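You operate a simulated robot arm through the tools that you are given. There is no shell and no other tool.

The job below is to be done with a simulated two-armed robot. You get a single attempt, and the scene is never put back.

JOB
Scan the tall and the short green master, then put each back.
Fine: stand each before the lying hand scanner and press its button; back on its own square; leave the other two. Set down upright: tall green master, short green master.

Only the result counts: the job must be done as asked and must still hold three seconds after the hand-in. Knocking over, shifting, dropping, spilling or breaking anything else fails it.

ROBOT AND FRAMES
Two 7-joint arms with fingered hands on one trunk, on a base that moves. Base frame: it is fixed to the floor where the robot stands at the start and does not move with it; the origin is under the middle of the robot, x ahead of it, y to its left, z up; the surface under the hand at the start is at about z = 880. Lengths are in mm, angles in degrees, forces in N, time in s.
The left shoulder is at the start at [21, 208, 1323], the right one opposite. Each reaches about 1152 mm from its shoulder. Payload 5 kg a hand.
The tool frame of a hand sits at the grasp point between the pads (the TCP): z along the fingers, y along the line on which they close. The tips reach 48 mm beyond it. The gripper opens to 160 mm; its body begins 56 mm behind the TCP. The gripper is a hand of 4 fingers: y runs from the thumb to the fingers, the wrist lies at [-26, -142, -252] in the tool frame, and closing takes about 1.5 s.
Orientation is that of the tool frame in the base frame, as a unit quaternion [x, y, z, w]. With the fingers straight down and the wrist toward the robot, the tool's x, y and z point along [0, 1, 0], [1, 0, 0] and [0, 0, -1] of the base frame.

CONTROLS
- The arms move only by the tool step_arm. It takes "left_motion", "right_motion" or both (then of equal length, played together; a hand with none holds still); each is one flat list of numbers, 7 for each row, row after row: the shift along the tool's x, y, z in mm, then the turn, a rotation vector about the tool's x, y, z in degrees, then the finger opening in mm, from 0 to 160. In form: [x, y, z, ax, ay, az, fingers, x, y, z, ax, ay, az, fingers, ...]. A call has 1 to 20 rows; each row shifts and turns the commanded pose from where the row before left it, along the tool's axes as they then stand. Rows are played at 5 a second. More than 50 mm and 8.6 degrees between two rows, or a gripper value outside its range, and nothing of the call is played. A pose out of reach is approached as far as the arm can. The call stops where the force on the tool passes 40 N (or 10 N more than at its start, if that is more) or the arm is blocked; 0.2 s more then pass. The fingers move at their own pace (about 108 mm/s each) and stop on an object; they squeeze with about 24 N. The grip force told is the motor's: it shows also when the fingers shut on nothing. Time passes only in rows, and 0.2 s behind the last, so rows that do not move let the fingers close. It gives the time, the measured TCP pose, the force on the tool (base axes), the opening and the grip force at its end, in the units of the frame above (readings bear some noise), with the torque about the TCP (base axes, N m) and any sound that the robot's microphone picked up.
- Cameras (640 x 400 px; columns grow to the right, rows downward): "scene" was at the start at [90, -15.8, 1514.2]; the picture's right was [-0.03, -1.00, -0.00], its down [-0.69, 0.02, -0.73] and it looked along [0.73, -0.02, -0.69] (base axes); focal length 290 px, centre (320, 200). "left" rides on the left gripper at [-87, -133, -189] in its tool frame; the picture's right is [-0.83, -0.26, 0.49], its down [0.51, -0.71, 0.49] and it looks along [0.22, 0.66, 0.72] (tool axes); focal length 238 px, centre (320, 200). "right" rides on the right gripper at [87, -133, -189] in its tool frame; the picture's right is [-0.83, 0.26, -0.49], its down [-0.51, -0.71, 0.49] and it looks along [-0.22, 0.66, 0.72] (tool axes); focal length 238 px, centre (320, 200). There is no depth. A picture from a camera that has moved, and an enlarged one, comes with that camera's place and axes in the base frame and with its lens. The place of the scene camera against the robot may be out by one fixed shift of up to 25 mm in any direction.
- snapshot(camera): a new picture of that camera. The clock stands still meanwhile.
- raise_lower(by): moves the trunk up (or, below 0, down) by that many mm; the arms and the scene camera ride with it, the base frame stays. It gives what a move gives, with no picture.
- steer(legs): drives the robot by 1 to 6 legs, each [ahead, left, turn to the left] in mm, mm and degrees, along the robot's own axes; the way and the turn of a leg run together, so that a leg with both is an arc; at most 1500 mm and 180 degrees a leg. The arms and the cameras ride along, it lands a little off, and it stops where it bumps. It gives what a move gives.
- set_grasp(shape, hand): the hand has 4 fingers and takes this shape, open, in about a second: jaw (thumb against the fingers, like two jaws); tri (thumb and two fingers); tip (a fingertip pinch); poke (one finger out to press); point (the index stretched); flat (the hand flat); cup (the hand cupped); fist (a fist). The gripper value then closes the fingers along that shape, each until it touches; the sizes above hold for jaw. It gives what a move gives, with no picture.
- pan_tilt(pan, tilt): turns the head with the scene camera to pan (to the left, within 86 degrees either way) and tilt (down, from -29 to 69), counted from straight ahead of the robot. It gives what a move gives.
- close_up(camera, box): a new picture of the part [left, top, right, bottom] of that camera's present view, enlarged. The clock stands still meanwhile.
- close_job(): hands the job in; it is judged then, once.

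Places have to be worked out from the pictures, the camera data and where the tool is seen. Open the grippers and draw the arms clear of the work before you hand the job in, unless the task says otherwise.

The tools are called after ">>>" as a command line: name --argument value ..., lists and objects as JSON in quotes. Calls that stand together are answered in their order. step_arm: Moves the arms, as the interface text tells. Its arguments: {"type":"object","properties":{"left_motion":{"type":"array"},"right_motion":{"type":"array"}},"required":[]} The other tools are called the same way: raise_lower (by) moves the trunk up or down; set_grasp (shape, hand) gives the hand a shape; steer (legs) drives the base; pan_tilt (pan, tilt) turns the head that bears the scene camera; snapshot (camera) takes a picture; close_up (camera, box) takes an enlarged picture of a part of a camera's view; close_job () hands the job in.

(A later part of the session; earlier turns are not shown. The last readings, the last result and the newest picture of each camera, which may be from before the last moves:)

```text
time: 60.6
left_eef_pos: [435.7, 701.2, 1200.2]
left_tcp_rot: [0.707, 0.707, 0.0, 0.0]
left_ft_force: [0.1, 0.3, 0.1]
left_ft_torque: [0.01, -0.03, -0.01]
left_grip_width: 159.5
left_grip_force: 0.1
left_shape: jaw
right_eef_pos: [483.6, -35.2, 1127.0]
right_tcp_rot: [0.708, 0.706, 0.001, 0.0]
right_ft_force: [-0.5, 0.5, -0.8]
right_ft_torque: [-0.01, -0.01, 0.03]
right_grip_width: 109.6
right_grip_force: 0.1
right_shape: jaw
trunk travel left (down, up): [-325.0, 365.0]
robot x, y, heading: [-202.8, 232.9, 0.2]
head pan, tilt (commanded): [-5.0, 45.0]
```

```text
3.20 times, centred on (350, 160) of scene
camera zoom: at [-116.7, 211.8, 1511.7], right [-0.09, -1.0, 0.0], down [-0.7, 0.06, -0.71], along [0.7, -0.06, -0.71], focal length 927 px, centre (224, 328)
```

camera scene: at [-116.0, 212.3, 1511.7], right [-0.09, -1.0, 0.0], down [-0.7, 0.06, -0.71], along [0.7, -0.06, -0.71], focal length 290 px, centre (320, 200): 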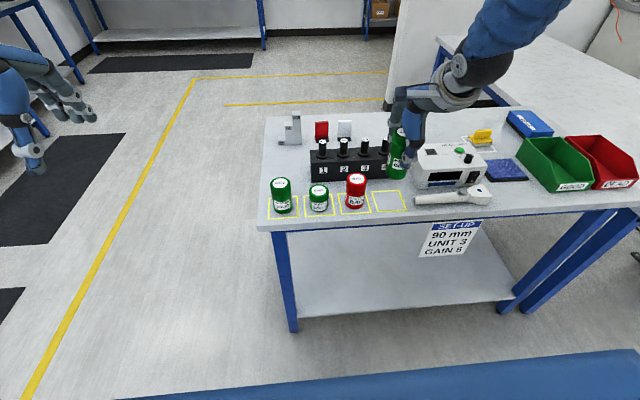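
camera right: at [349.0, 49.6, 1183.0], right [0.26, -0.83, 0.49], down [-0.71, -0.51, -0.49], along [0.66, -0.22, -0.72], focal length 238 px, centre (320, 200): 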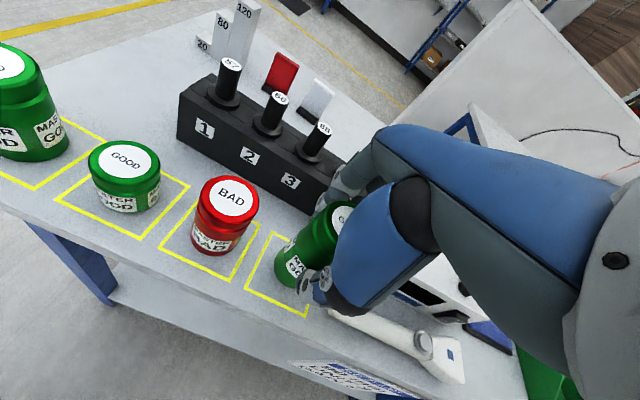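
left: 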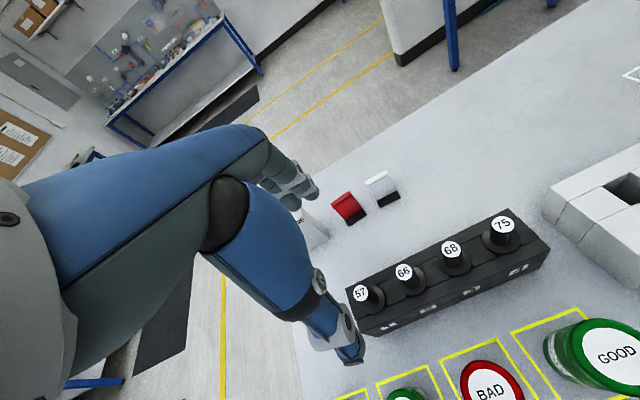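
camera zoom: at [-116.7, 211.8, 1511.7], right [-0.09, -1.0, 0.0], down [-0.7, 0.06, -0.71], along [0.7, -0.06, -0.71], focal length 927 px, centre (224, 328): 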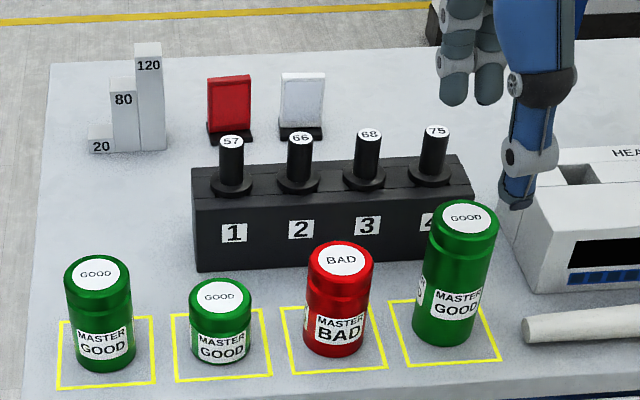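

The tall master is upright and within its square. Next the short one at about [482, 175]: I shift the base another 100 mm left (hand well above everything) to stay clear of the joint limit, then hover over it.

>>> steer --legs '[[0, 100, 0]]'

```text
time: 61.8
left_eef_pos: [434.6, 805.7, 1199.8]
left_tcp_rot: [0.707, 0.707, -0.001, 0.0]
left_ft_force: [-0.1, 1.0, -0.9]
left_ft_torque: [-0.1, 0.0, -0.02]
left_grip_width: 159.8
left_grip_force: 0.1
left_shape: jaw
right_eef_pos: [483.5, 70.0, 1128.7]
right_tcp_rot: [0.707, 0.708, 0.0, 0.0]
right_ft_force: [0.8, 1.5, -0.3]
right_ft_torque: [-0.11, 0.03, -0.01]
right_grip_width: 109.7
right_grip_force: 0.2
right_shape: jaw
trunk travel left (down, up): [-325.0, 365.0]
robot x, y, heading: [-206.3, 331.9, 0.2]
head pan, tilt (commanded): [-5.0, 45.0]
```

The hand is now at [483.5, 70, 1128]. I move it 106 mm in +y over the short master and take a look.

>>> step_arm --right_motion '[30, -0.5, 0, 0, 0, 0, 110, 40, -0.5, 0, 0, 0, 0, 110, 25, 0, 0, 0, 0, 0, 110, 11, 0, 0, 0, 0, 0, 110, 0, 0, 0, 0, 0, 0, 110, 0, 0, 0, 0, 0, 0, 110]'

>>> snapshot --camera "right"

>>> close_up --camera "right" --box '[160, 200, 360, 350]'

>>> snapshot --camera "scene"

```text
time: 63.2
left_eef_pos: [434.7, 805.7, 1199.0]
left_tcp_rot: [0.705, 0.709, 0.0, -0.001]
left_ft_force: [0.1, 0.7, -0.4]
left_ft_torque: [0.02, 0.0, -0.02]
left_grip_width: 160.0
left_grip_force: 0.1
left_shape: jaw
right_eef_pos: [480.8, 175.4, 1126.5]
right_tcp_rot: [0.706, 0.708, 0.0, 0.0]
right_ft_force: [0.0, -0.2, 0.6]
right_ft_torque: [-0.03, 0.01, 0.05]
right_grip_width: 109.6
right_grip_force: 0.0
right_shape: jaw
trunk travel left (down, up): [-325.0, 365.0]
robot x, y, heading: [-203.9, 330.0, 0.5]
head pan, tilt (commanded): [-5.0, 45.0]
```

```text
taken
camera right: at [348.8, 262.6, 1316.0], right [0.26, -0.83, 0.49], down [-0.71, -0.51, -0.49], along [0.66, -0.22, -0.72], focal length 238 px, centre (320, 200)
```

right: 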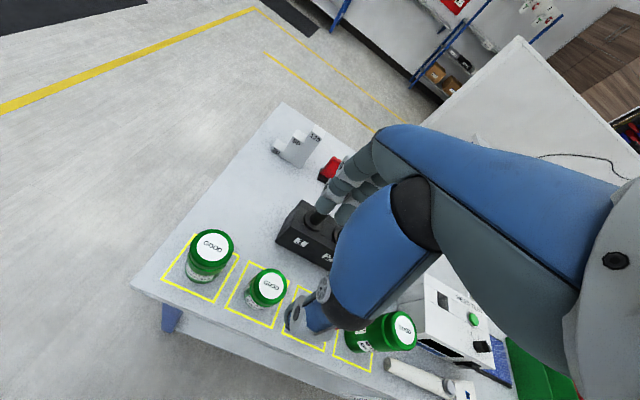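

```text
2.67 times, centred on (260, 275) of right
camera zoom: at [348.8, 262.6, 1316.0], right [0.26, -0.83, 0.49], down [-0.71, -0.51, -0.49], along [0.66, -0.22, -0.72], focal length 636 px, centre (480, 0)
```

zoom: 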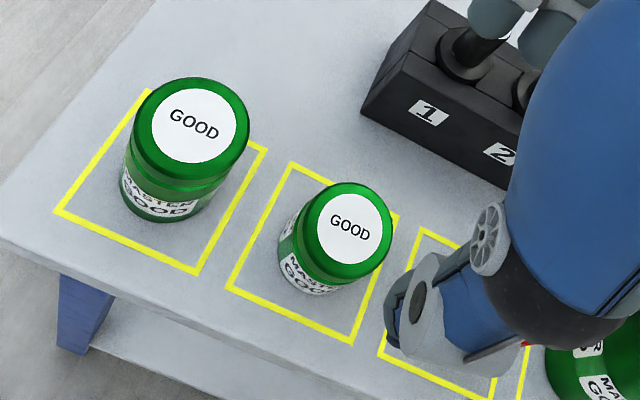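

```text
taken
camera scene: at [-116.4, 313.8, 1511.7], right [-0.08, -1.0, 0.0], down [-0.7, 0.06, -0.71], along [0.7, -0.06, -0.71], focal length 290 px, centre (320, 200)
```

scene: 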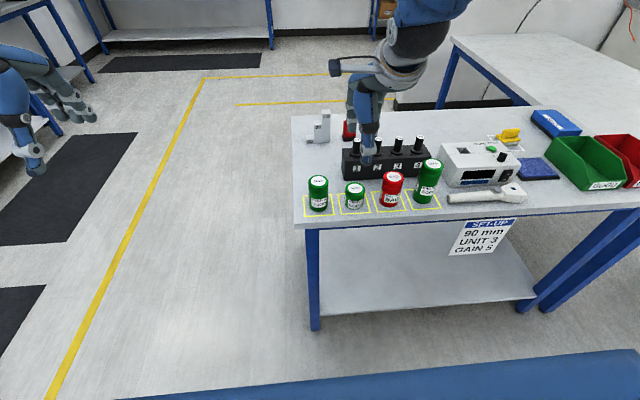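

The short master is at [482, 174], on a square centred [481.5, 173.5]. I align the TCP, narrow the jaws to 100 and lower to just above its top for a check.

>>> step_arm --right_motion '[-1.5, 1, 30, 0, 0, 0, 100, 0, 0, 35, 0, 0, 0, 100, 0, 0, 35, 0, 0, 0, 100, 0, 0, 20, 0, 0, 0, 100, 0, 0, 0, 0, 0, 0, 100, 0, 0, 0, 0, 0, 0, 100]'

>>> snapshot --camera "right"

>>> close_up --camera "scene" --box '[280, 110, 440, 220]'

```text
time: 64.6
left_eef_pos: [434.6, 806.3, 1198.5]
left_tcp_rot: [0.706, 0.708, 0.001, 0.0]
left_ft_force: [0.6, 0.4, -0.4]
left_ft_torque: [0.0, 0.04, 0.01]
left_grip_width: 159.5
left_grip_force: 0.1
left_shape: jaw
right_eef_pos: [482.9, 174.1, 1007.1]
right_tcp_rot: [0.707, 0.708, 0.0, 0.0]
right_ft_force: [0.6, -0.5, -0.9]
right_ft_torque: [0.01, 0.05, -0.01]
right_grip_width: 100.6
right_grip_force: 0.1
right_shape: jaw
trunk travel left (down, up): [-325.0, 365.0]
robot x, y, heading: [-203.8, 334.5, 0.1]
head pan, tilt (commanded): [-5.0, 45.0]
```

```text
taken
camera right: at [350.3, 261.0, 1196.3], right [0.26, -0.83, 0.49], down [-0.71, -0.51, -0.49], along [0.66, -0.22, -0.72], focal length 238 px, centre (320, 200)
```

right: 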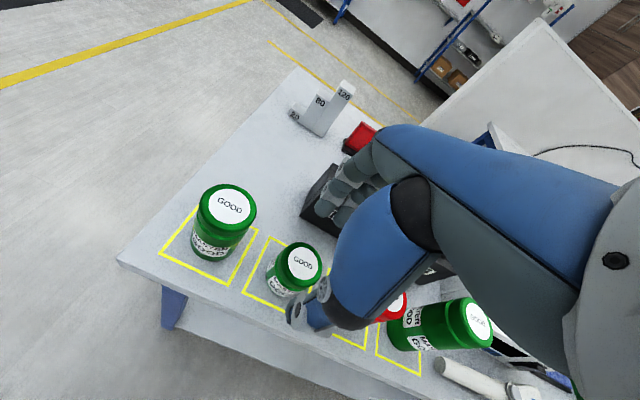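

```text
3.64 times, centred on (360, 165) of scene
camera zoom: at [-115.9, 313.7, 1511.7], right [-0.08, -1.0, 0.0], down [-0.71, 0.06, -0.71], along [0.7, -0.06, -0.71], focal length 1053 px, centre (174, 327)
```

zoom: 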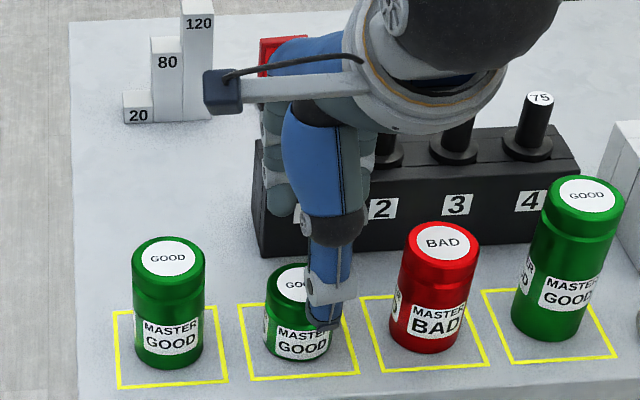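

The jaws straddle the short master, with the far fingers about 25 mm clear of the rack. I lower another 64 mm.

>>> step_arm --right_motion '[0, 0, 20, 0, 0, 0, 100, 0, 0, 20, 0, 0, 0, 100, 0, 0, 16, 0, 0, 0, 100, 0, 0, 8, 0, 0, 0, 100, 0, 0, 0, 0, 0, 0, 100, 0, 0, 0, 0, 0, 0, 100]'

>>> snapshot --camera "right"

>>> close_up --camera "scene" --box '[280, 110, 440, 220]'

```text
time: 66.0
left_eef_pos: [431.9, 805.7, 1200.4]
left_tcp_rot: [0.707, 0.708, 0.0, 0.0]
left_ft_force: [-0.1, 0.4, 0.0]
left_ft_torque: [0.0, -0.01, -0.04]
left_grip_width: 159.7
left_grip_force: 0.1
left_shape: jaw
right_eef_pos: [479.3, 174.5, 943.1]
right_tcp_rot: [0.706, 0.708, 0.001, 0.001]
right_ft_force: [-18.0, 1.2, 9.5]
right_ft_torque: [-0.17, -1.24, -0.36]
right_grip_width: 96.9
right_grip_force: 0.2
right_shape: jaw
trunk travel left (down, up): [-325.0, 365.0]
robot x, y, heading: [-206.5, 331.2, 0.2]
head pan, tilt (commanded): [-5.0, 45.0]
```

```text
taken
camera right: at [347.8, 261.3, 1132.0], right [0.26, -0.83, 0.49], down [-0.71, -0.51, -0.49], along [0.66, -0.22, -0.72], focal length 238 px, centre (320, 200)
```

right: 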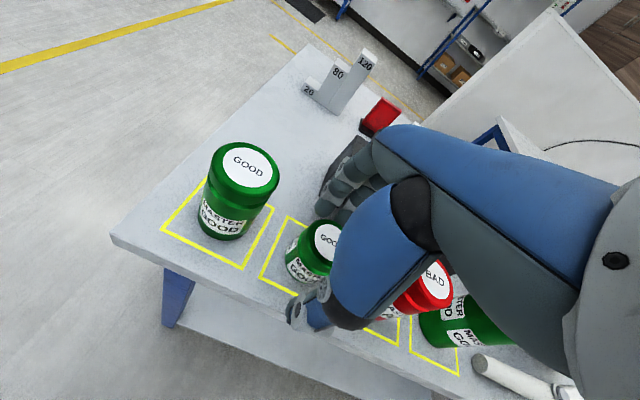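

```text
3.64 times, centred on (360, 165) of scene
camera zoom: at [-118.9, 313.9, 1511.9], right [-0.08, -1.0, 0.0], down [-0.7, 0.06, -0.71], along [0.71, -0.06, -0.71], focal length 1053 px, centre (174, 327)
```

zoom: 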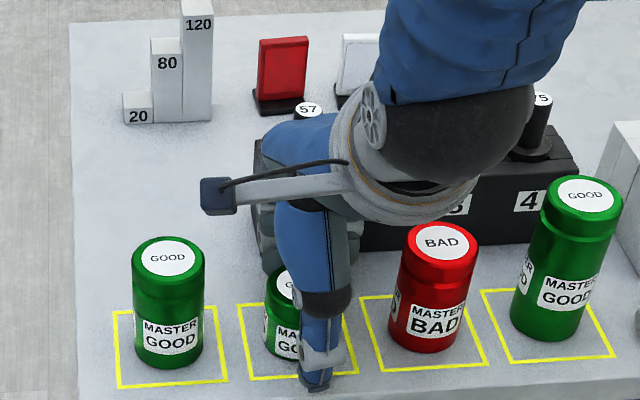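

There is an 18 N push in -x: the far fingers' knuckles are touching the rack. I back straight up at once.

>>> step_arm --right_motion '[0, 0, -8, 0, 0, 0, 100, 0, 0, -16, 0, 0, 0, 100, 0, 0, -20, 0, 0, 0, 100, 0, 0, -20, 0, 0, 0, 100, 0, 0, 0, 0, 0, 0, 100, 0, 0, 0, 0, 0, 0, 100]'

>>> snapshot --camera "right"

>>> close_up --camera "scene" --box '[280, 110, 440, 220]'

```text
time: 67.4
left_eef_pos: [434.5, 804.9, 1198.9]
left_tcp_rot: [0.706, 0.708, 0.0, 0.0]
left_ft_force: [-0.3, -0.9, -0.4]
left_ft_torque: [0.01, -0.05, -0.04]
left_grip_width: 159.7
left_grip_force: 0.1
left_shape: jaw
right_eef_pos: [482.2, 173.8, 1006.1]
right_tcp_rot: [0.707, 0.708, 0.0, 0.001]
right_ft_force: [-1.2, 0.5, -0.3]
right_ft_torque: [-0.01, -0.01, -0.01]
right_grip_width: 100.2
right_grip_force: 0.1
right_shape: jaw
trunk travel left (down, up): [-325.0, 365.0]
robot x, y, heading: [-203.9, 333.8, 0.2]
head pan, tilt (commanded): [-5.0, 45.0]
```

```text
taken
camera right: at [350.2, 261.6, 1195.5], right [0.26, -0.83, 0.49], down [-0.71, -0.51, -0.49], along [0.66, -0.22, -0.72], focal length 238 px, centre (320, 200)
```

right: 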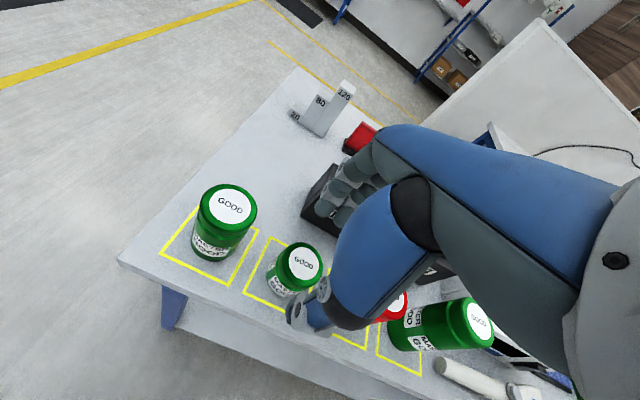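

```text
3.64 times, centred on (360, 165) of scene
camera zoom: at [-116.8, 313.7, 1511.8], right [-0.08, -1.0, 0.0], down [-0.7, 0.06, -0.71], along [0.7, -0.06, -0.71], focal length 1053 px, centre (174, 327)
```

zoom: 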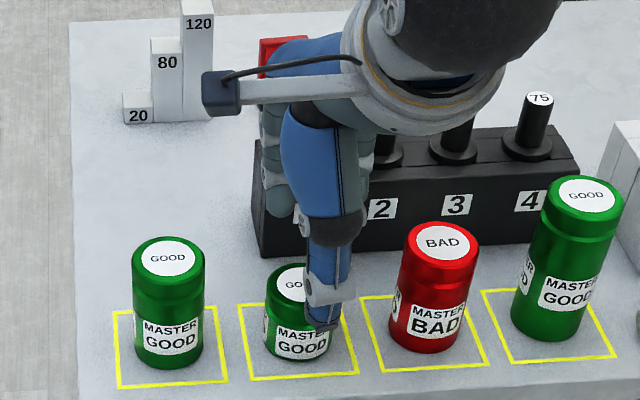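

Backing off cleared the contact, and comparing the views the rack has not visibly moved. I shift the hand 11 mm toward the robot (far fingers just behind the master), then lower in small steps watching the force.

>>> step_arm --right_motion '[0, -11, 0, 0, 0, 0, 100, 0, 0, 0, 0, 0, 0, 100, 0, 0, 12, 0, 0, 0, 100, 0, 0, 12, 0, 0, 0, 100, 0, 0, 0, 0, 0, 0, 100, 0, 0, 0, 0, 0, 0, 100]'

>>> close_up --camera "right" --box '[240, 140, 440, 340]'

>>> close_up --camera "scene" --box '[280, 110, 440, 220]'

```text
time: 68.8
left_eef_pos: [435.3, 805.5, 1199.6]
left_tcp_rot: [0.706, 0.708, 0.0, 0.0]
left_ft_force: [-0.7, 0.0, -0.1]
left_ft_torque: [0.0, 0.03, 0.0]
left_grip_width: 159.8
left_grip_force: 0.1
left_shape: jaw
right_eef_pos: [471.7, 173.5, 984.1]
right_tcp_rot: [0.707, 0.707, 0.0, 0.001]
right_ft_force: [-0.7, -0.5, 0.0]
right_ft_torque: [-0.01, 0.0, 0.02]
right_grip_width: 100.2
right_grip_force: 0.0
right_shape: jaw
trunk travel left (down, up): [-325.0, 365.0]
robot x, y, heading: [-206.8, 332.9, -0.0]
head pan, tilt (commanded): [-5.0, 45.0]
```

```text
2.00 times, centred on (340, 240) of right
camera zoom: at [339.7, 259.6, 1173.1], right [0.26, -0.83, 0.49], down [-0.71, -0.51, -0.49], along [0.66, -0.22, -0.72], focal length 477 px, centre (280, 120)
```

zoom: 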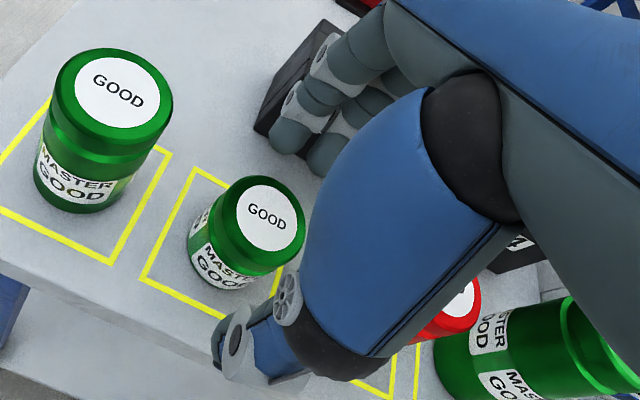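

```text
3.64 times, centred on (360, 165) of scene
camera zoom: at [-116.2, 313.7, 1511.7], right [-0.08, -1.0, 0.0], down [-0.7, 0.06, -0.71], along [0.7, -0.06, -0.71], focal length 1053 px, centre (174, 327)
```

zoom: 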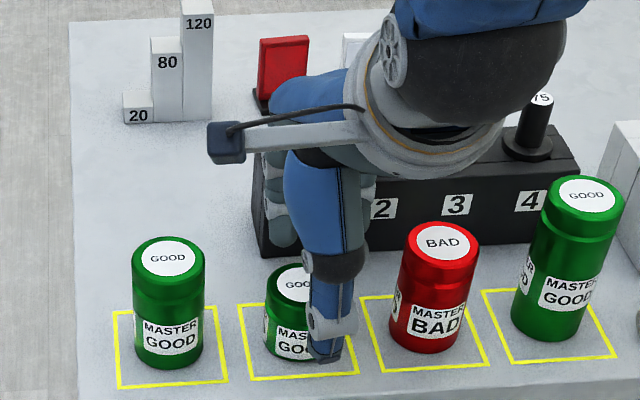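

The hand is now at x 471.7. I lower further in small increments, checking the x force after each.

>>> step_arm --right_motion '[0, 0, 5, 0, 0, 0, 100, 0, 0, 5, 0, 0, 0, 100, 0, 0, 4, 0, 0, 0, 100, 0, 0, 0, 0, 0, 0, 100, 0, 0, 0, 0, 0, 0, 100]'

>>> close_up --camera "right" --box '[240, 140, 440, 340]'

```text
time: 70.0
left_eef_pos: [433.9, 805.3, 1199.0]
left_tcp_rot: [0.706, 0.708, 0.0, 0.0]
left_ft_force: [-0.3, 0.4, 0.3]
left_ft_torque: [-0.01, 0.01, 0.03]
left_grip_width: 159.6
left_grip_force: 0.1
left_shape: jaw
right_eef_pos: [473.2, 172.6, 969.4]
right_tcp_rot: [0.707, 0.707, 0.001, 0.001]
right_ft_force: [-0.2, -0.4, -0.1]
right_ft_torque: [0.03, 0.01, -0.02]
right_grip_width: 100.5
right_grip_force: 0.0
right_shape: jaw
trunk travel left (down, up): [-325.0, 365.0]
robot x, y, heading: [-208.4, 332.9, 0.1]
head pan, tilt (commanded): [-5.0, 45.0]
```

```text
2.00 times, centred on (340, 240) of right
camera zoom: at [341.0, 259.9, 1159.1], right [0.26, -0.83, 0.49], down [-0.71, -0.51, -0.49], along [0.66, -0.22, -0.72], focal length 477 px, centre (280, 120)
```

zoom: 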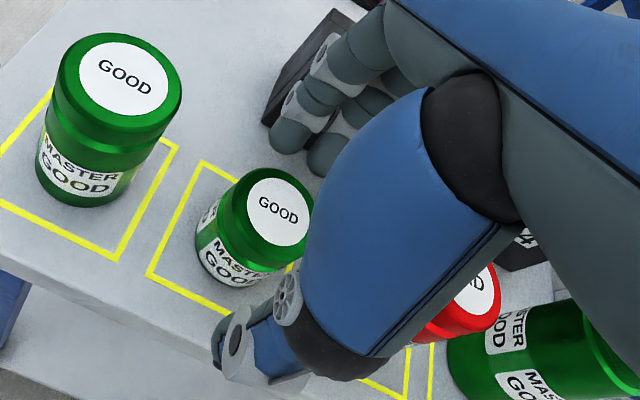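

No contact at z 969. I continue down 6 mm.

>>> step_arm --right_motion '[0, 0, 3, 0, 0, 0, 100, 0, 0, 3, 0, 0, 0, 100, 0, 0, 0, 0, 0, 0, 100, 0, 0, 0, 0, 0, 0, 100]'

```text
time: 71.0
left_eef_pos: [434.9, 806.2, 1199.1]
left_tcp_rot: [0.706, 0.708, 0.0, 0.0]
left_ft_force: [-0.2, 0.1, -0.7]
left_ft_torque: [-0.01, -0.01, -0.01]
left_grip_width: 159.5
left_grip_force: 0.1
left_shape: jaw
right_eef_pos: [473.8, 173.3, 963.7]
right_tcp_rot: [0.707, 0.708, -0.001, 0.0]
right_ft_force: [0.8, 0.4, -0.3]
right_ft_torque: [0.02, -0.02, -0.01]
right_grip_width: 100.1
right_grip_force: 0.0
right_shape: jaw
trunk travel left (down, up): [-325.0, 365.0]
robot x, y, heading: [-205.3, 330.5, -0.1]
head pan, tilt (commanded): [-5.0, 45.0]
```

>>> step_arm --right_motion '[0, -1, 3, 0, 0, 0, 100, 0, 0, 3, 0, 0, 0, 100, 0, 0, 0, 0, 0, 0, 100, 0, 0, 0, 0, 0, 0, 100]'

```text
time: 72.0
left_eef_pos: [434.7, 805.3, 1199.1]
left_tcp_rot: [0.706, 0.709, 0.0, 0.0]
left_ft_force: [-0.2, 0.4, 0.2]
left_ft_torque: [-0.02, 0.03, 0.03]
left_grip_width: 159.7
left_grip_force: 0.1
left_shape: jaw
right_eef_pos: [471.7, 174.1, 958.2]
right_tcp_rot: [0.707, 0.707, 0.0, 0.001]
right_ft_force: [-0.2, 0.3, -0.4]
right_ft_torque: [0.0, -0.01, 0.0]
right_grip_width: 100.1
right_grip_force: 0.0
right_shape: jaw
trunk travel left (down, up): [-325.0, 365.0]
robot x, y, heading: [-205.0, 333.7, 0.1]
head pan, tilt (commanded): [-5.0, 45.0]
```

Still free at z 958. Two more 4–5 mm steps.

>>> step_arm --right_motion '[0, 0, 2.5, 0, 0, 0, 100, 0, 0, 2.5, 0, 0, 0, 100, 0, 0, 0, 0, 0, 0, 100, 0, 0, 0, 0, 0, 0, 100]'

```text
time: 73.0
left_eef_pos: [435.0, 805.7, 1198.6]
left_tcp_rot: [0.706, 0.708, 0.0, 0.0]
left_ft_force: [-0.7, -0.1, -0.4]
left_ft_torque: [0.0, 0.01, -0.01]
left_grip_width: 159.6
left_grip_force: 0.1
left_shape: jaw
right_eef_pos: [473.0, 171.9, 952.2]
right_tcp_rot: [0.707, 0.707, 0.0, 0.001]
right_ft_force: [0.1, -0.4, -0.2]
right_ft_torque: [0.04, 0.01, -0.01]
right_grip_width: 100.2
right_grip_force: 0.0
right_shape: jaw
trunk travel left (down, up): [-325.0, 365.0]
robot x, y, heading: [-206.8, 332.2, -0.0]
head pan, tilt (commanded): [-5.0, 45.0]
```

>>> step_arm --right_motion '[0, 0, 2.5, 0, 0, 0, 100, 0, 0, 2.5, 0, 0, 0, 100, 0, 0, 0, 0, 0, 0, 100, 0, 0, 0, 0, 0, 0, 100]'

>>> close_up --camera "right" --box '[240, 140, 440, 340]'

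>>> close_up --camera "scene" --box '[280, 110, 440, 220]'

```text
time: 74.0
left_eef_pos: [433.8, 805.7, 1198.5]
left_tcp_rot: [0.706, 0.708, 0.0, -0.001]
left_ft_force: [-0.8, -0.2, 1.4]
left_ft_torque: [0.0, -0.03, 0.01]
left_grip_width: 159.7
left_grip_force: 0.0
left_shape: jaw
right_eef_pos: [471.6, 173.3, 948.0]
right_tcp_rot: [0.706, 0.708, -0.001, 0.0]
right_ft_force: [0.3, -0.5, 0.1]
right_ft_torque: [0.02, 0.01, -0.01]
right_grip_width: 99.9
right_grip_force: 0.0
right_shape: jaw
trunk travel left (down, up): [-325.0, 365.0]
robot x, y, heading: [-201.3, 331.6, -0.0]
head pan, tilt (commanded): [-5.0, 45.0]
```

```text
2.00 times, centred on (340, 240) of right
camera zoom: at [339.6, 259.4, 1136.9], right [0.26, -0.83, 0.49], down [-0.71, -0.51, -0.49], along [0.66, -0.22, -0.72], focal length 477 px, centre (280, 120)
```

zoom: 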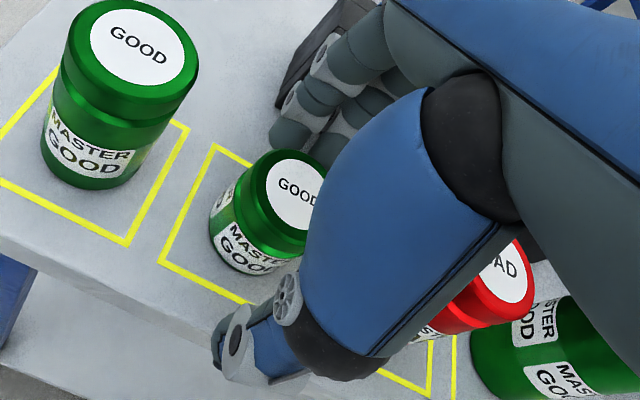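

```text
3.64 times, centred on (360, 165) of scene
camera zoom: at [-116.3, 313.7, 1511.7], right [-0.08, -1.0, 0.0], down [-0.7, 0.06, -0.71], along [0.7, -0.06, -0.71], focal length 1053 px, centre (174, 327)
```

zoom: 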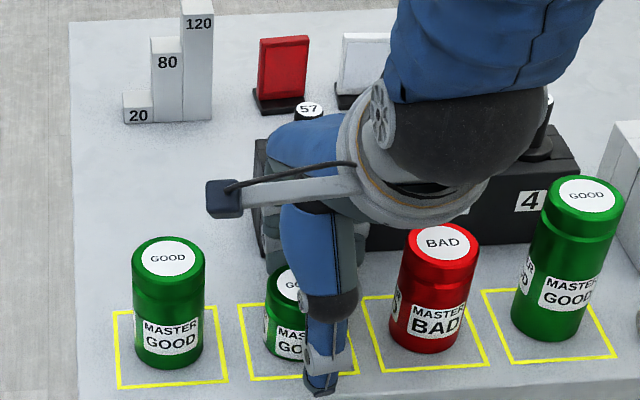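

No contact at z 948 with tips about 20 mm above the table — a good grip depth. I close the fingers; the master may slide about 10 mm toward the robot as it centres.

>>> step_arm --right_motion '[0, 0, 0, 0, 0, 0, 90, 0, 1, 0, 0, 0, 0, 82, 0, 1, 0, 0, 0, 0, 75, 0, 1, 0, 0, 0, 0, 68, 0, 0, 0, 0, 0, 0, 60, 0, 0, 0, 0, 0, 0, 50, 0, 0, 0, 0, 0, 0, 35, 0, 0, 0, 0, 0, 0, 20, 0, 0, 0, 0, 0, 0, 20, 0, 0, 0, 0, 0, 0, 20]'

>>> close_up --camera "right" --box '[240, 140, 440, 340]'

>>> close_up --camera "scene" --box '[280, 110, 440, 220]'

```text
time: 76.2
left_eef_pos: [434.1, 804.8, 1199.7]
left_tcp_rot: [0.706, 0.708, 0.0, 0.0]
left_ft_force: [0.5, 0.1, 0.1]
left_ft_torque: [-0.02, 0.01, 0.01]
left_grip_width: 159.6
left_grip_force: 0.0
left_shape: jaw
right_eef_pos: [475.1, 172.6, 947.0]
right_tcp_rot: [0.707, 0.708, 0.0, 0.0]
right_ft_force: [-0.7, 0.5, -0.4]
right_ft_torque: [0.0, -0.02, 0.02]
right_grip_width: 47.0
right_grip_force: 24.3
right_shape: jaw
trunk travel left (down, up): [-325.0, 365.0]
robot x, y, heading: [-206.7, 329.3, -0.0]
head pan, tilt (commanded): [-5.0, 45.0]
```

```text
2.00 times, centred on (340, 240) of right
camera zoom: at [342.2, 260.3, 1136.4], right [0.26, -0.83, 0.49], down [-0.71, -0.51, -0.49], along [0.66, -0.22, -0.72], focal length 477 px, centre (280, 120)
```

zoom: 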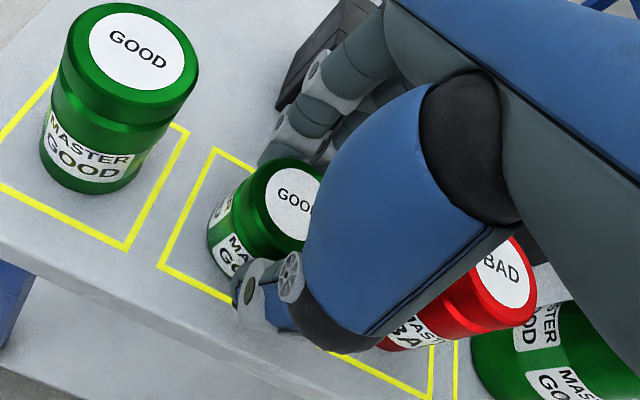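

```text
3.64 times, centred on (360, 165) of scene
camera zoom: at [-116.3, 313.7, 1511.7], right [-0.08, -1.0, 0.0], down [-0.7, 0.06, -0.71], along [0.7, -0.06, -0.71], focal length 1053 px, centre (174, 327)
```

zoom: 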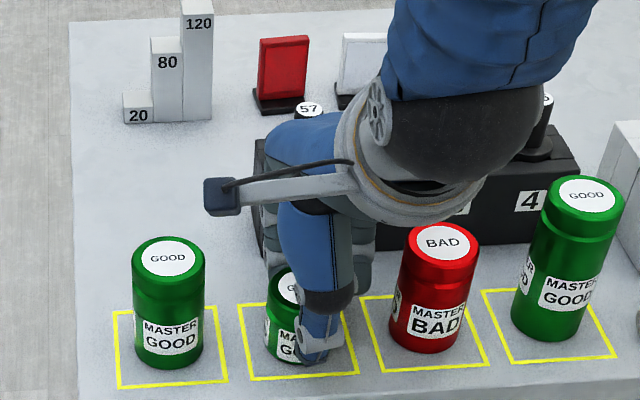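

Gripped at 24 N with TCP [475, 173, 947]. I lift it straight up 185 mm, high enough to pass over the red and tall masters.

>>> step_arm --right_motion '[0, 0, -5, 0, 0, 0, 20, 0, 0, -10, 0, 0, 0, 20, 0, 0, -20, 0, 0, 0, 20, 0, 0, -30, 0, 0, 0, 20, 0, 0, -40, 0, 0, 0, 20, 0, 0, -40, 0, 0, 0, 20, 0, 0, -30, 0, 0, 0, 20, 0, 0, -10, 0, 0, 0, 20, 0, 0, 0, 0, 0, 0, 20, 0, 0, 0, 0, 0, 0, 20]'

>>> snapshot --camera "right"

>>> close_up --camera "scene" --box '[280, 90, 440, 220]'

```text
time: 78.4
left_eef_pos: [435.5, 805.6, 1198.7]
left_tcp_rot: [0.706, 0.708, 0.0, 0.001]
left_ft_force: [1.2, -0.2, -0.3]
left_ft_torque: [-0.01, 0.0, -0.01]
left_grip_width: 159.6
left_grip_force: 0.2
left_shape: jaw
right_eef_pos: [474.8, 171.2, 1133.4]
right_tcp_rot: [0.706, 0.708, 0.001, 0.0]
right_ft_force: [0.1, 0.2, -1.9]
right_ft_torque: [0.0, 0.01, 0.0]
right_grip_width: 46.9
right_grip_force: 24.3
right_shape: jaw
trunk travel left (down, up): [-325.0, 365.0]
robot x, y, heading: [-205.1, 333.6, -0.0]
head pan, tilt (commanded): [-5.0, 45.0]
```

```text
taken
camera right: at [342.2, 258.7, 1322.9], right [0.26, -0.83, 0.49], down [-0.71, -0.51, -0.49], along [0.66, -0.22, -0.72], focal length 238 px, centre (320, 200)
```

right: 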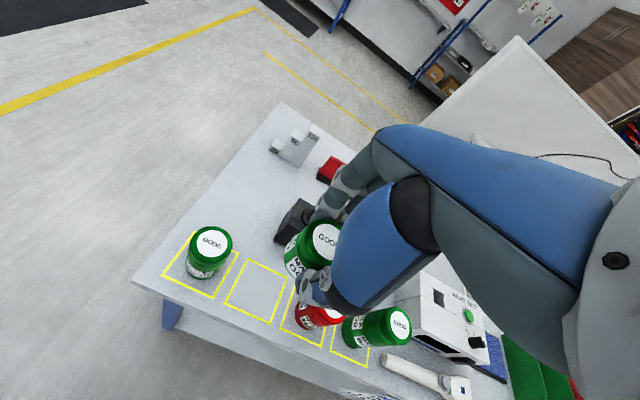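

```text
3.08 times, centred on (360, 155) of scene
camera zoom: at [-116.2, 313.7, 1511.7], right [-0.08, -1.0, 0.0], down [-0.7, 0.06, -0.71], along [0.7, -0.06, -0.71], focal length 891 px, centre (197, 338)
```

zoom: 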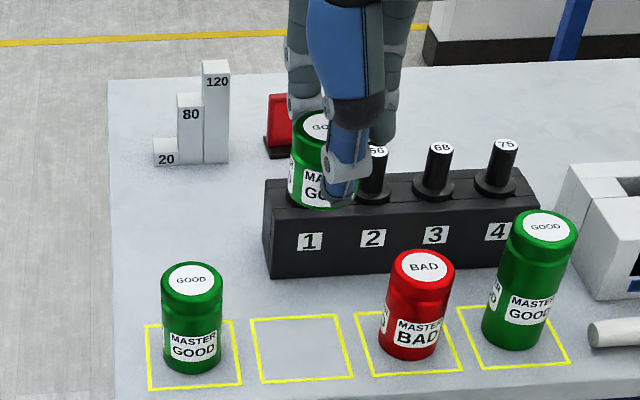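

The short master is up and everything else stands. I drive the base 260 mm to the right, carrying it high past the other masters.

>>> steer --legs '[[0, -260, 0]]'

>>> snapshot --camera "scene"

```text
time: 80.3
left_eef_pos: [435.4, 539.0, 1199.8]
left_tcp_rot: [0.706, 0.708, -0.001, 0.0]
left_ft_force: [0.2, 0.0, 0.5]
left_ft_torque: [0.09, -0.03, 0.02]
left_grip_width: 159.7
left_grip_force: 0.0
left_shape: jaw
right_eef_pos: [474.6, -93.5, 1132.6]
right_tcp_rot: [0.707, 0.707, 0.001, -0.001]
right_ft_force: [0.9, -1.0, -2.4]
right_ft_torque: [0.05, -0.01, 0.0]
right_grip_width: 47.1
right_grip_force: 24.2
right_shape: jaw
trunk travel left (down, up): [-325.0, 365.0]
robot x, y, heading: [-204.0, 68.8, -0.1]
head pan, tilt (commanded): [-5.0, 45.0]
```

```text
taken
camera scene: at [-115.5, 47.4, 1511.7], right [-0.08, -1.0, 0.0], down [-0.7, 0.06, -0.71], along [0.7, -0.06, -0.71], focal length 290 px, centre (320, 200)
```

scene: 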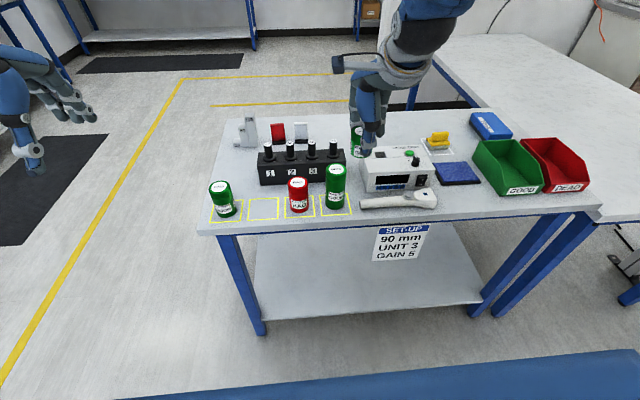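

Hand at [474.6, -93.5, 1133]. I move it on to [472.5, -407] in front of the scanner head.

>>> step_arm --right_motion '[-20, -0.2, 0, 0, 0, 0, 20, -36, -0.3, 0, 0, 0, 0, 20, -38, -0.3, 0, 0, 0, 0, 20, -38, -0.3, 0, 0, 0, 0, 20, -38, -0.3, 0, 0, 0, 0, 20, -38, -0.3, 0, 0, 0, 0, 20, -38, -0.3, 0, 0, 0, 0, 20, -35, -0.2, 0, 0, 0, 0, 20, -22, 0, 0, 0, 0, 0, 20, -10, 0, 0, 0, 0, 0, 20, 0, 0, 0, 0, 0, 0, 20, 0, 0, 0, 0, 0, 0, 20]'

>>> snapshot --camera "right"

>>> snapshot --camera "scene"

```text
time: 82.9
left_eef_pos: [435.2, 539.0, 1198.7]
left_tcp_rot: [0.706, 0.708, 0.0, 0.0]
left_ft_force: [0.5, 0.4, -0.6]
left_ft_torque: [0.02, 0.02, 0.03]
left_grip_width: 159.6
left_grip_force: 0.2
left_shape: jaw
right_eef_pos: [473.9, -408.9, 1132.1]
right_tcp_rot: [0.707, 0.707, -0.001, 0.0]
right_ft_force: [0.3, 0.7, -2.6]
right_ft_torque: [0.03, 0.0, -0.02]
right_grip_width: 47.2
right_grip_force: 23.9
right_shape: jaw
trunk travel left (down, up): [-325.0, 365.0]
robot x, y, heading: [-206.0, 66.2, -0.1]
head pan, tilt (commanded): [-5.0, 45.0]
```

```text
taken
camera right: at [340.9, -322.1, 1323.2], right [0.26, -0.83, 0.49], down [-0.71, -0.51, -0.49], along [0.66, -0.22, -0.72], focal length 238 px, centre (320, 200)
```

right: 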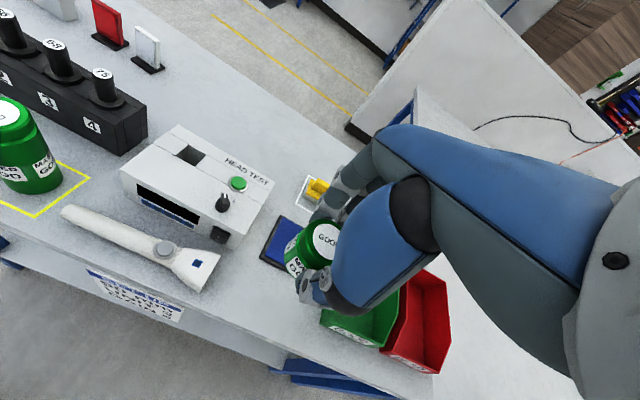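

```text
taken
camera scene: at [-115.6, 47.6, 1511.7], right [-0.08, -1.0, 0.0], down [-0.7, 0.06, -0.71], along [0.7, -0.06, -0.71], focal length 290 px, centre (320, 200)
```

scene: 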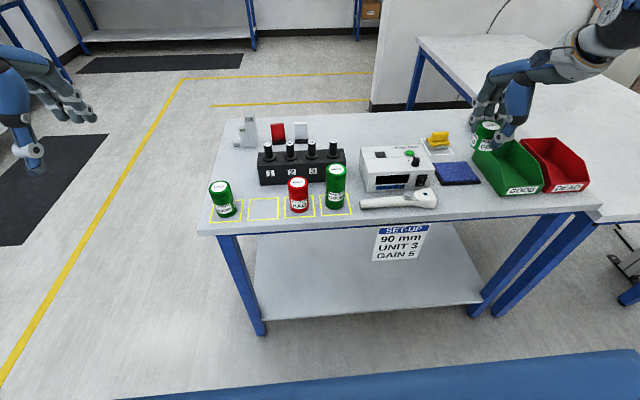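

The short master hovers in front of the head. I shift 5 mm toward the robot (to keep clear of the blue pad when opening) and lower to a few mm above the table.

>>> step_arm --right_motion '[1, -5, 30, 0, 0, 0, 20, 0, 0, 40, 0, 0, 0, 20, 0, 0, 40, 0, 0, 0, 20, 0, 0, 30, 0, 0, 0, 20, 0, 0, 25, 0, 0, 0, 20, 0, 0, 12, 0, 0, 0, 20, 0, 0, 0, 0, 0, 0, 20, 0, 0, 0, 0, 0, 0, 20]'

>>> close_up --camera "right" --box '[80, 120, 400, 360]'

>>> close_up --camera "scene" --box '[350, 100, 550, 225]'

```text
time: 84.7
left_eef_pos: [434.1, 539.5, 1199.1]
left_tcp_rot: [0.706, 0.708, 0.0, 0.0]
left_ft_force: [0.0, -0.1, -0.4]
left_ft_torque: [0.05, 0.0, -0.01]
left_grip_width: 159.9
left_grip_force: 0.0
left_shape: jaw
right_eef_pos: [466.9, -405.7, 956.4]
right_tcp_rot: [0.706, 0.708, 0.0, 0.0]
right_ft_force: [-0.7, -1.2, -1.6]
right_ft_torque: [0.0, 0.03, 0.01]
right_grip_width: 46.9
right_grip_force: 23.7
right_shape: jaw
trunk travel left (down, up): [-325.0, 365.0]
robot x, y, heading: [-207.4, 68.4, -0.1]
head pan, tilt (commanded): [-5.0, 45.0]
```

```text
1.67 times, centred on (240, 240) of right
camera zoom: at [335.2, -318.7, 1145.5], right [0.26, -0.83, 0.49], down [-0.71, -0.51, -0.49], along [0.66, -0.22, -0.72], focal length 397 px, centre (453, 133)
```

zoom: 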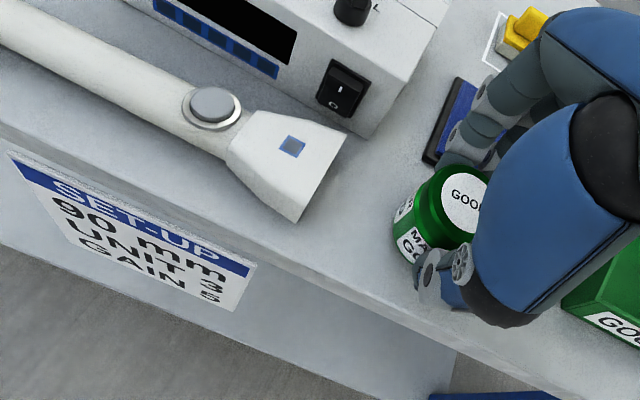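

```text
3.20 times, centred on (450, 162) of scene
camera zoom: at [-115.4, 47.7, 1511.7], right [-0.08, -1.0, 0.0], down [-0.7, 0.06, -0.71], along [0.7, -0.06, -0.71], focal length 927 px, centre (-96, 320)
```

zoom: 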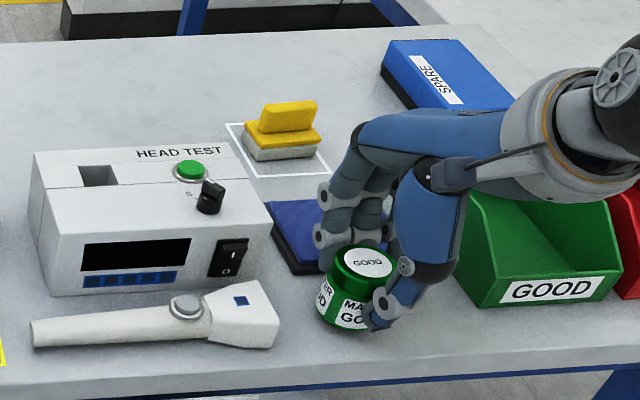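

Master is ~9 mm above the table, gap to the head about 55 mm. I lower 6 mm, then feel for contact.

>>> step_arm --right_motion '[0, 0, 3, 0, 0, 0, 20, 0, 0, 3, 0, 0, 0, 20, 0, 0, 1, 0, 0, 0, 20, 0, 0, 0, 0, 0, 0, 20, 0, 0, 0, 0, 0, 0, 20]'

```text
time: 85.9
left_eef_pos: [434.9, 538.8, 1199.7]
left_tcp_rot: [0.706, 0.708, 0.0, -0.001]
left_ft_force: [-0.4, -1.0, -0.7]
left_ft_torque: [0.03, -0.01, 0.01]
left_grip_width: 159.6
left_grip_force: 0.0
left_shape: jaw
right_eef_pos: [468.9, -405.8, 948.6]
right_tcp_rot: [0.706, 0.708, 0.001, 0.0]
right_ft_force: [-0.9, -0.3, -2.7]
right_ft_torque: [0.0, -0.02, -0.02]
right_grip_width: 47.2
right_grip_force: 23.8
right_shape: jaw
trunk travel left (down, up): [-325.0, 365.0]
robot x, y, heading: [-204.0, 68.4, 0.1]
head pan, tilt (commanded): [-5.0, 45.0]
```

>>> step_arm --right_motion '[0, 0, 1, 0, 0, 0, 20, 0, 0, 0.5, 0, 0, 0, 20, 0, 0, 0, 0, 0, 0, 20, 0, 0, 0, 0, 0, 0, 20]'

```text
time: 86.9
left_eef_pos: [434.9, 540.1, 1198.1]
left_tcp_rot: [0.706, 0.708, 0.0, -0.001]
left_ft_force: [0.6, -0.2, 0.1]
left_ft_torque: [0.0, 0.02, 0.0]
left_grip_width: 159.8
left_grip_force: 0.1
left_shape: jaw
right_eef_pos: [469.9, -405.2, 946.2]
right_tcp_rot: [0.707, 0.708, 0.0, 0.0]
right_ft_force: [-0.9, 0.0, 3.7]
right_ft_torque: [0.08, -0.06, 0.01]
right_grip_width: 47.4
right_grip_force: 24.0
right_shape: jaw
trunk travel left (down, up): [-325.0, 365.0]
robot x, y, heading: [-206.2, 65.2, -0.2]
head pan, tilt (commanded): [-5.0, 45.0]
```

Contact at +3.7 N. I open gradually, only to 84, and look.

>>> step_arm --right_motion '[0, 0, 0, 0, 0, 0, 48, 0, 0, 0, 0, 0, 0, 54, 0, 0, 0, 0, 0, 0, 60, 0, 0, 0, 0, 0, 0, 68, 0, 0, 0, 0, 0, 0, 76, 0, 0, 0, 0, 0, 0, 84, 0, 0, 0, 0, 0, 0, 84, 0, 0, 0, 0, 0, 0, 84]'

>>> close_up --camera "right" --box '[80, 120, 400, 360]'

>>> close_up --camera "scene" --box '[350, 100, 550, 225]'

```text
time: 88.7
left_eef_pos: [434.8, 539.4, 1199.1]
left_tcp_rot: [0.706, 0.708, 0.0, -0.001]
left_ft_force: [0.8, -0.5, 0.5]
left_ft_torque: [-0.03, -0.05, -0.03]
left_grip_width: 159.6
left_grip_force: 0.1
left_shape: jaw
right_eef_pos: [469.1, -407.4, 947.4]
right_tcp_rot: [0.707, 0.708, 0.0, 0.001]
right_ft_force: [0.7, -0.3, 0.1]
right_ft_torque: [-0.02, 0.03, -0.01]
right_grip_width: 83.4
right_grip_force: 0.0
right_shape: jaw
trunk travel left (down, up): [-325.0, 365.0]
robot x, y, heading: [-206.3, 70.0, 0.1]
head pan, tilt (commanded): [-5.0, 45.0]
```

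```text
1.67 times, centred on (240, 240) of right
camera zoom: at [336.7, -319.1, 1135.6], right [0.26, -0.83, 0.49], down [-0.71, -0.51, -0.49], along [0.66, -0.22, -0.72], focal length 397 px, centre (453, 133)
```

zoom: 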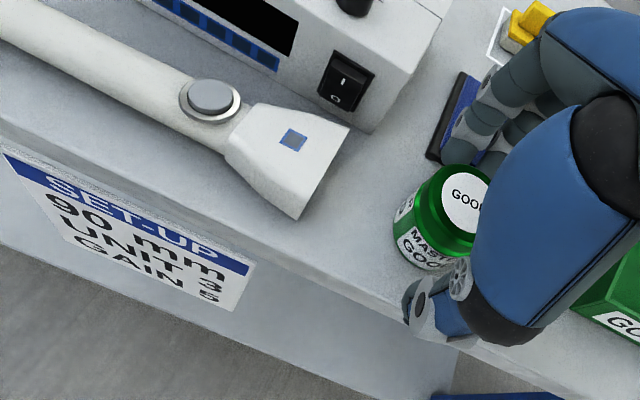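

```text
3.20 times, centred on (450, 162) of scene
camera zoom: at [-115.7, 47.9, 1511.7], right [-0.08, -1.0, 0.0], down [-0.7, 0.06, -0.71], along [0.7, -0.06, -0.71], focal length 927 px, centre (-96, 320)
```

zoom: 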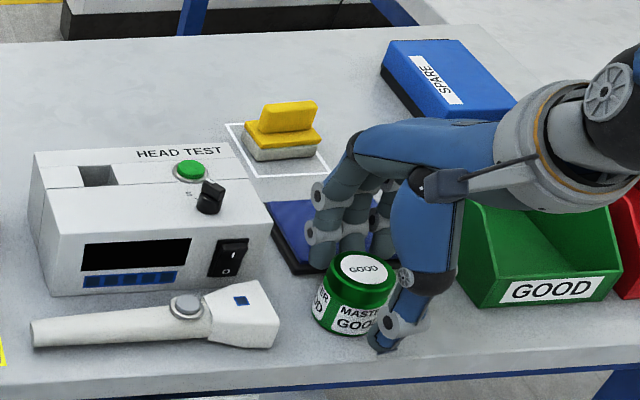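

The short master stands upright and free before the scanner. I lift straight up 180 mm and switch to the poke shape.

>>> step_arm --right_motion '[0, 0, -15, 0, 0, 0, 84, 0, 0, -25, 0, 0, 0, 84, 0, 0, -35, 0, 0, 0, 84, 0, 0, -40, 0, 0, 0, 84, 0, 0, -40, 0, 0, 0, 84, 0, 0, -25, 0, 0, 0, 84, 0, 0, 0, 0, 0, 0, 84, 0, 0, 0, 0, 0, 0, 84]'

>>> set_grasp --shape "poke" --hand "right"

>>> close_up --camera "scene" --box '[350, 80, 550, 225]'

```text
time: 90.5
left_eef_pos: [435.5, 538.9, 1199.2]
left_tcp_rot: [0.707, 0.707, 0.0, 0.0]
left_ft_force: [-0.4, 0.5, -0.6]
left_ft_torque: [0.02, -0.04, -0.02]
left_grip_width: 159.8
left_grip_force: 0.0
left_shape: jaw
right_eef_pos: [469.9, -405.1, 1129.8]
right_tcp_rot: [0.706, 0.708, 0.001, 0.001]
right_ft_force: [0.2, -0.1, 0.3]
right_ft_torque: [-0.01, -0.01, -0.01]
right_grip_width: 83.7
right_grip_force: 0.1
right_shape: jaw
trunk travel left (down, up): [-325.0, 365.0]
robot x, y, heading: [-203.8, 67.8, -0.1]
head pan, tilt (commanded): [-5.0, 45.0]
```

```text
time: 91.4
left_eef_pos: [435.6, 539.9, 1199.5]
left_tcp_rot: [0.706, 0.708, 0.0, 0.0]
left_ft_force: [-0.3, 0.2, -0.1]
left_ft_torque: [0.02, -0.01, 0.0]
left_grip_width: 159.8
left_grip_force: 0.1
left_shape: jaw
right_eef_pos: [469.9, -403.4, 1130.2]
right_tcp_rot: [0.706, 0.708, 0.001, 0.0]
right_ft_force: [0.1, -0.2, -0.2]
right_ft_torque: [0.03, 0.01, 0.02]
right_grip_width: 0.0
right_grip_force: 0.2
right_shape: poke
trunk travel left (down, up): [-325.0, 365.0]
robot x, y, heading: [-208.3, 66.3, -0.2]
head pan, tilt (commanded): [-5.0, 45.0]
```

```text
2.76 times, centred on (450, 152) of scene
camera zoom: at [-115.7, 47.9, 1511.7], right [-0.08, -1.0, 0.0], down [-0.7, 0.06, -0.71], along [0.7, -0.06, -0.71], focal length 799 px, centre (-39, 331)
```

zoom: 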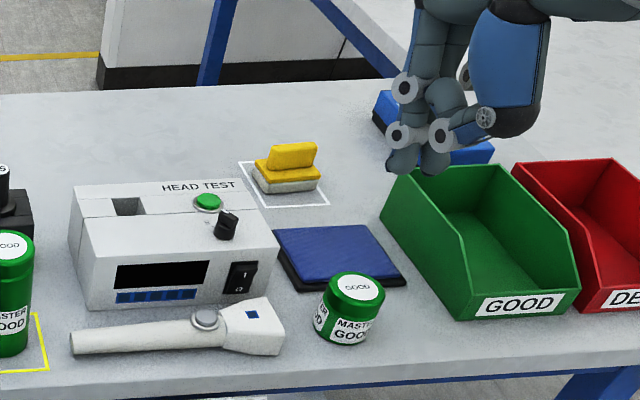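

Short master stands alone in front of the scanner. I move over the button and tilt the hand 20 degrees as before, then descend to about 45 mm above it.

>>> step_arm --right_motion '[30, -1, 0, 0, 0, 0, 160, 40, -1.5, 0, 0, 0, 0, 160, 40, -1.5, 0, 0, 0, 0, 160, 33, -1, 0, 0, 0, 0, 160, 17, -1, 0, 0, 0, 0, 160, 0, 0, 0, 0, -5, 0, 160, 0, 0, 0, 0, -5, 0, 160, 0, 0, 0, 0, -5, 0, 160, 0, 0, 0, 0, -5, 0, 160, 0, 0, 0, 0, 0, 0, 160, 0, 0, 0, 0, 0, 0, 160]'

>>> step_arm --right_motion '[8.55, 0, 23.5, 0, 0, 0, 160, 8.55, 0, 23.5, 0, 0, 0, 160, 8.55, 0, 23.5, 0, 0, 0, 160, 8.55, 0, 23.5, 0, 0, 0, 160, 6.84, 0, 18.8, 0, 0, 0, 160, 0, 0, 0, 0, 0, 0, 160, 0, 0, 0, 0, 0, 0, 160]'

>>> close_up --camera "scene" --box '[350, 110, 490, 220]'

>>> close_up --camera "right" --box '[180, 190, 380, 350]'

```text
time: 93.8
left_eef_pos: [434.4, 540.9, 1199.3]
left_tcp_rot: [0.706, 0.708, -0.001, 0.001]
left_ft_force: [0.0, 0.9, -0.8]
left_ft_torque: [-0.06, 0.01, -0.01]
left_grip_width: 159.3
left_grip_force: 0.1
left_shape: jaw
right_eef_pos: [463.3, -245.3, 1128.3]
right_tcp_rot: [0.696, 0.697, -0.123, 0.123]
right_ft_force: [0.4, 0.8, -0.2]
right_ft_torque: [-0.08, 0.04, -0.01]
right_grip_width: 0.1
right_grip_force: 0.0
right_shape: poke
trunk travel left (down, up): [-325.0, 365.0]
robot x, y, heading: [-204.6, 68.9, 0.1]
head pan, tilt (commanded): [-5.0, 45.0]
```

```text
time: 95.4
left_eef_pos: [436.2, 539.5, 1198.8]
left_tcp_rot: [0.706, 0.709, 0.001, 0.0]
left_ft_force: [0.0, -0.5, 0.8]
left_ft_torque: [-0.03, -0.02, 0.02]
left_grip_width: 159.7
left_grip_force: 0.1
left_shape: jaw
right_eef_pos: [463.4, -244.6, 1007.3]
right_tcp_rot: [0.696, 0.697, -0.123, 0.123]
right_ft_force: [-0.2, -0.1, 0.6]
right_ft_torque: [-0.01, -0.02, -0.04]
right_grip_width: 0.2
right_grip_force: 0.1
right_shape: poke
trunk travel left (down, up): [-325.0, 365.0]
robot x, y, heading: [-203.5, 65.7, -0.1]
head pan, tilt (commanded): [-5.0, 45.0]
```

```text
3.64 times, centred on (420, 165) of scene
camera zoom: at [-115.5, 48.0, 1511.7], right [-0.08, -1.0, 0.0], down [-0.7, 0.06, -0.71], along [0.7, -0.06, -0.71], focal length 1053 px, centre (-44, 327)
```

zoom: 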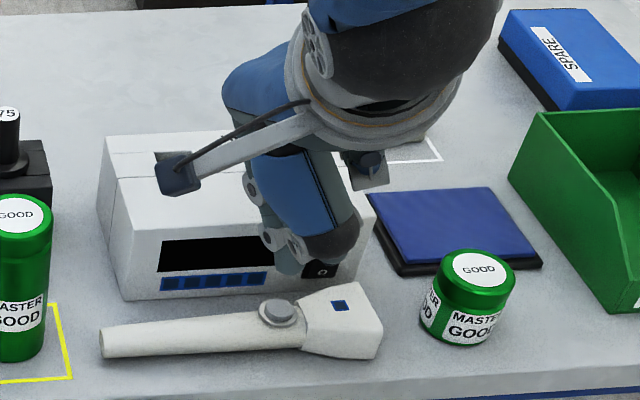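

```text
2.50 times, centred on (280, 270) of right
camera zoom: at [331.4, -98.2, 1155.0], right [0.26, -0.62, 0.74], down [-0.71, -0.64, -0.29], along [0.66, -0.45, -0.6], focal length 596 px, centre (420, 25)
```

zoom: 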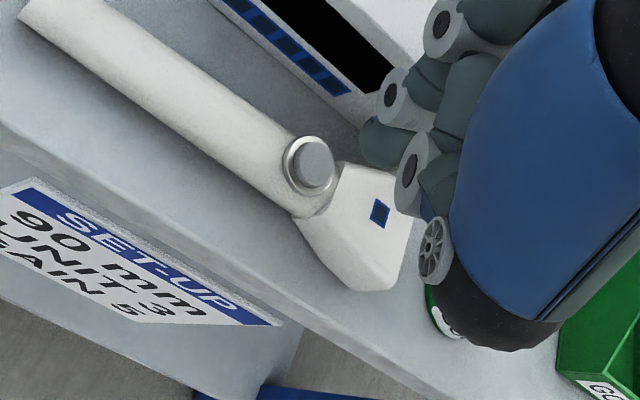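

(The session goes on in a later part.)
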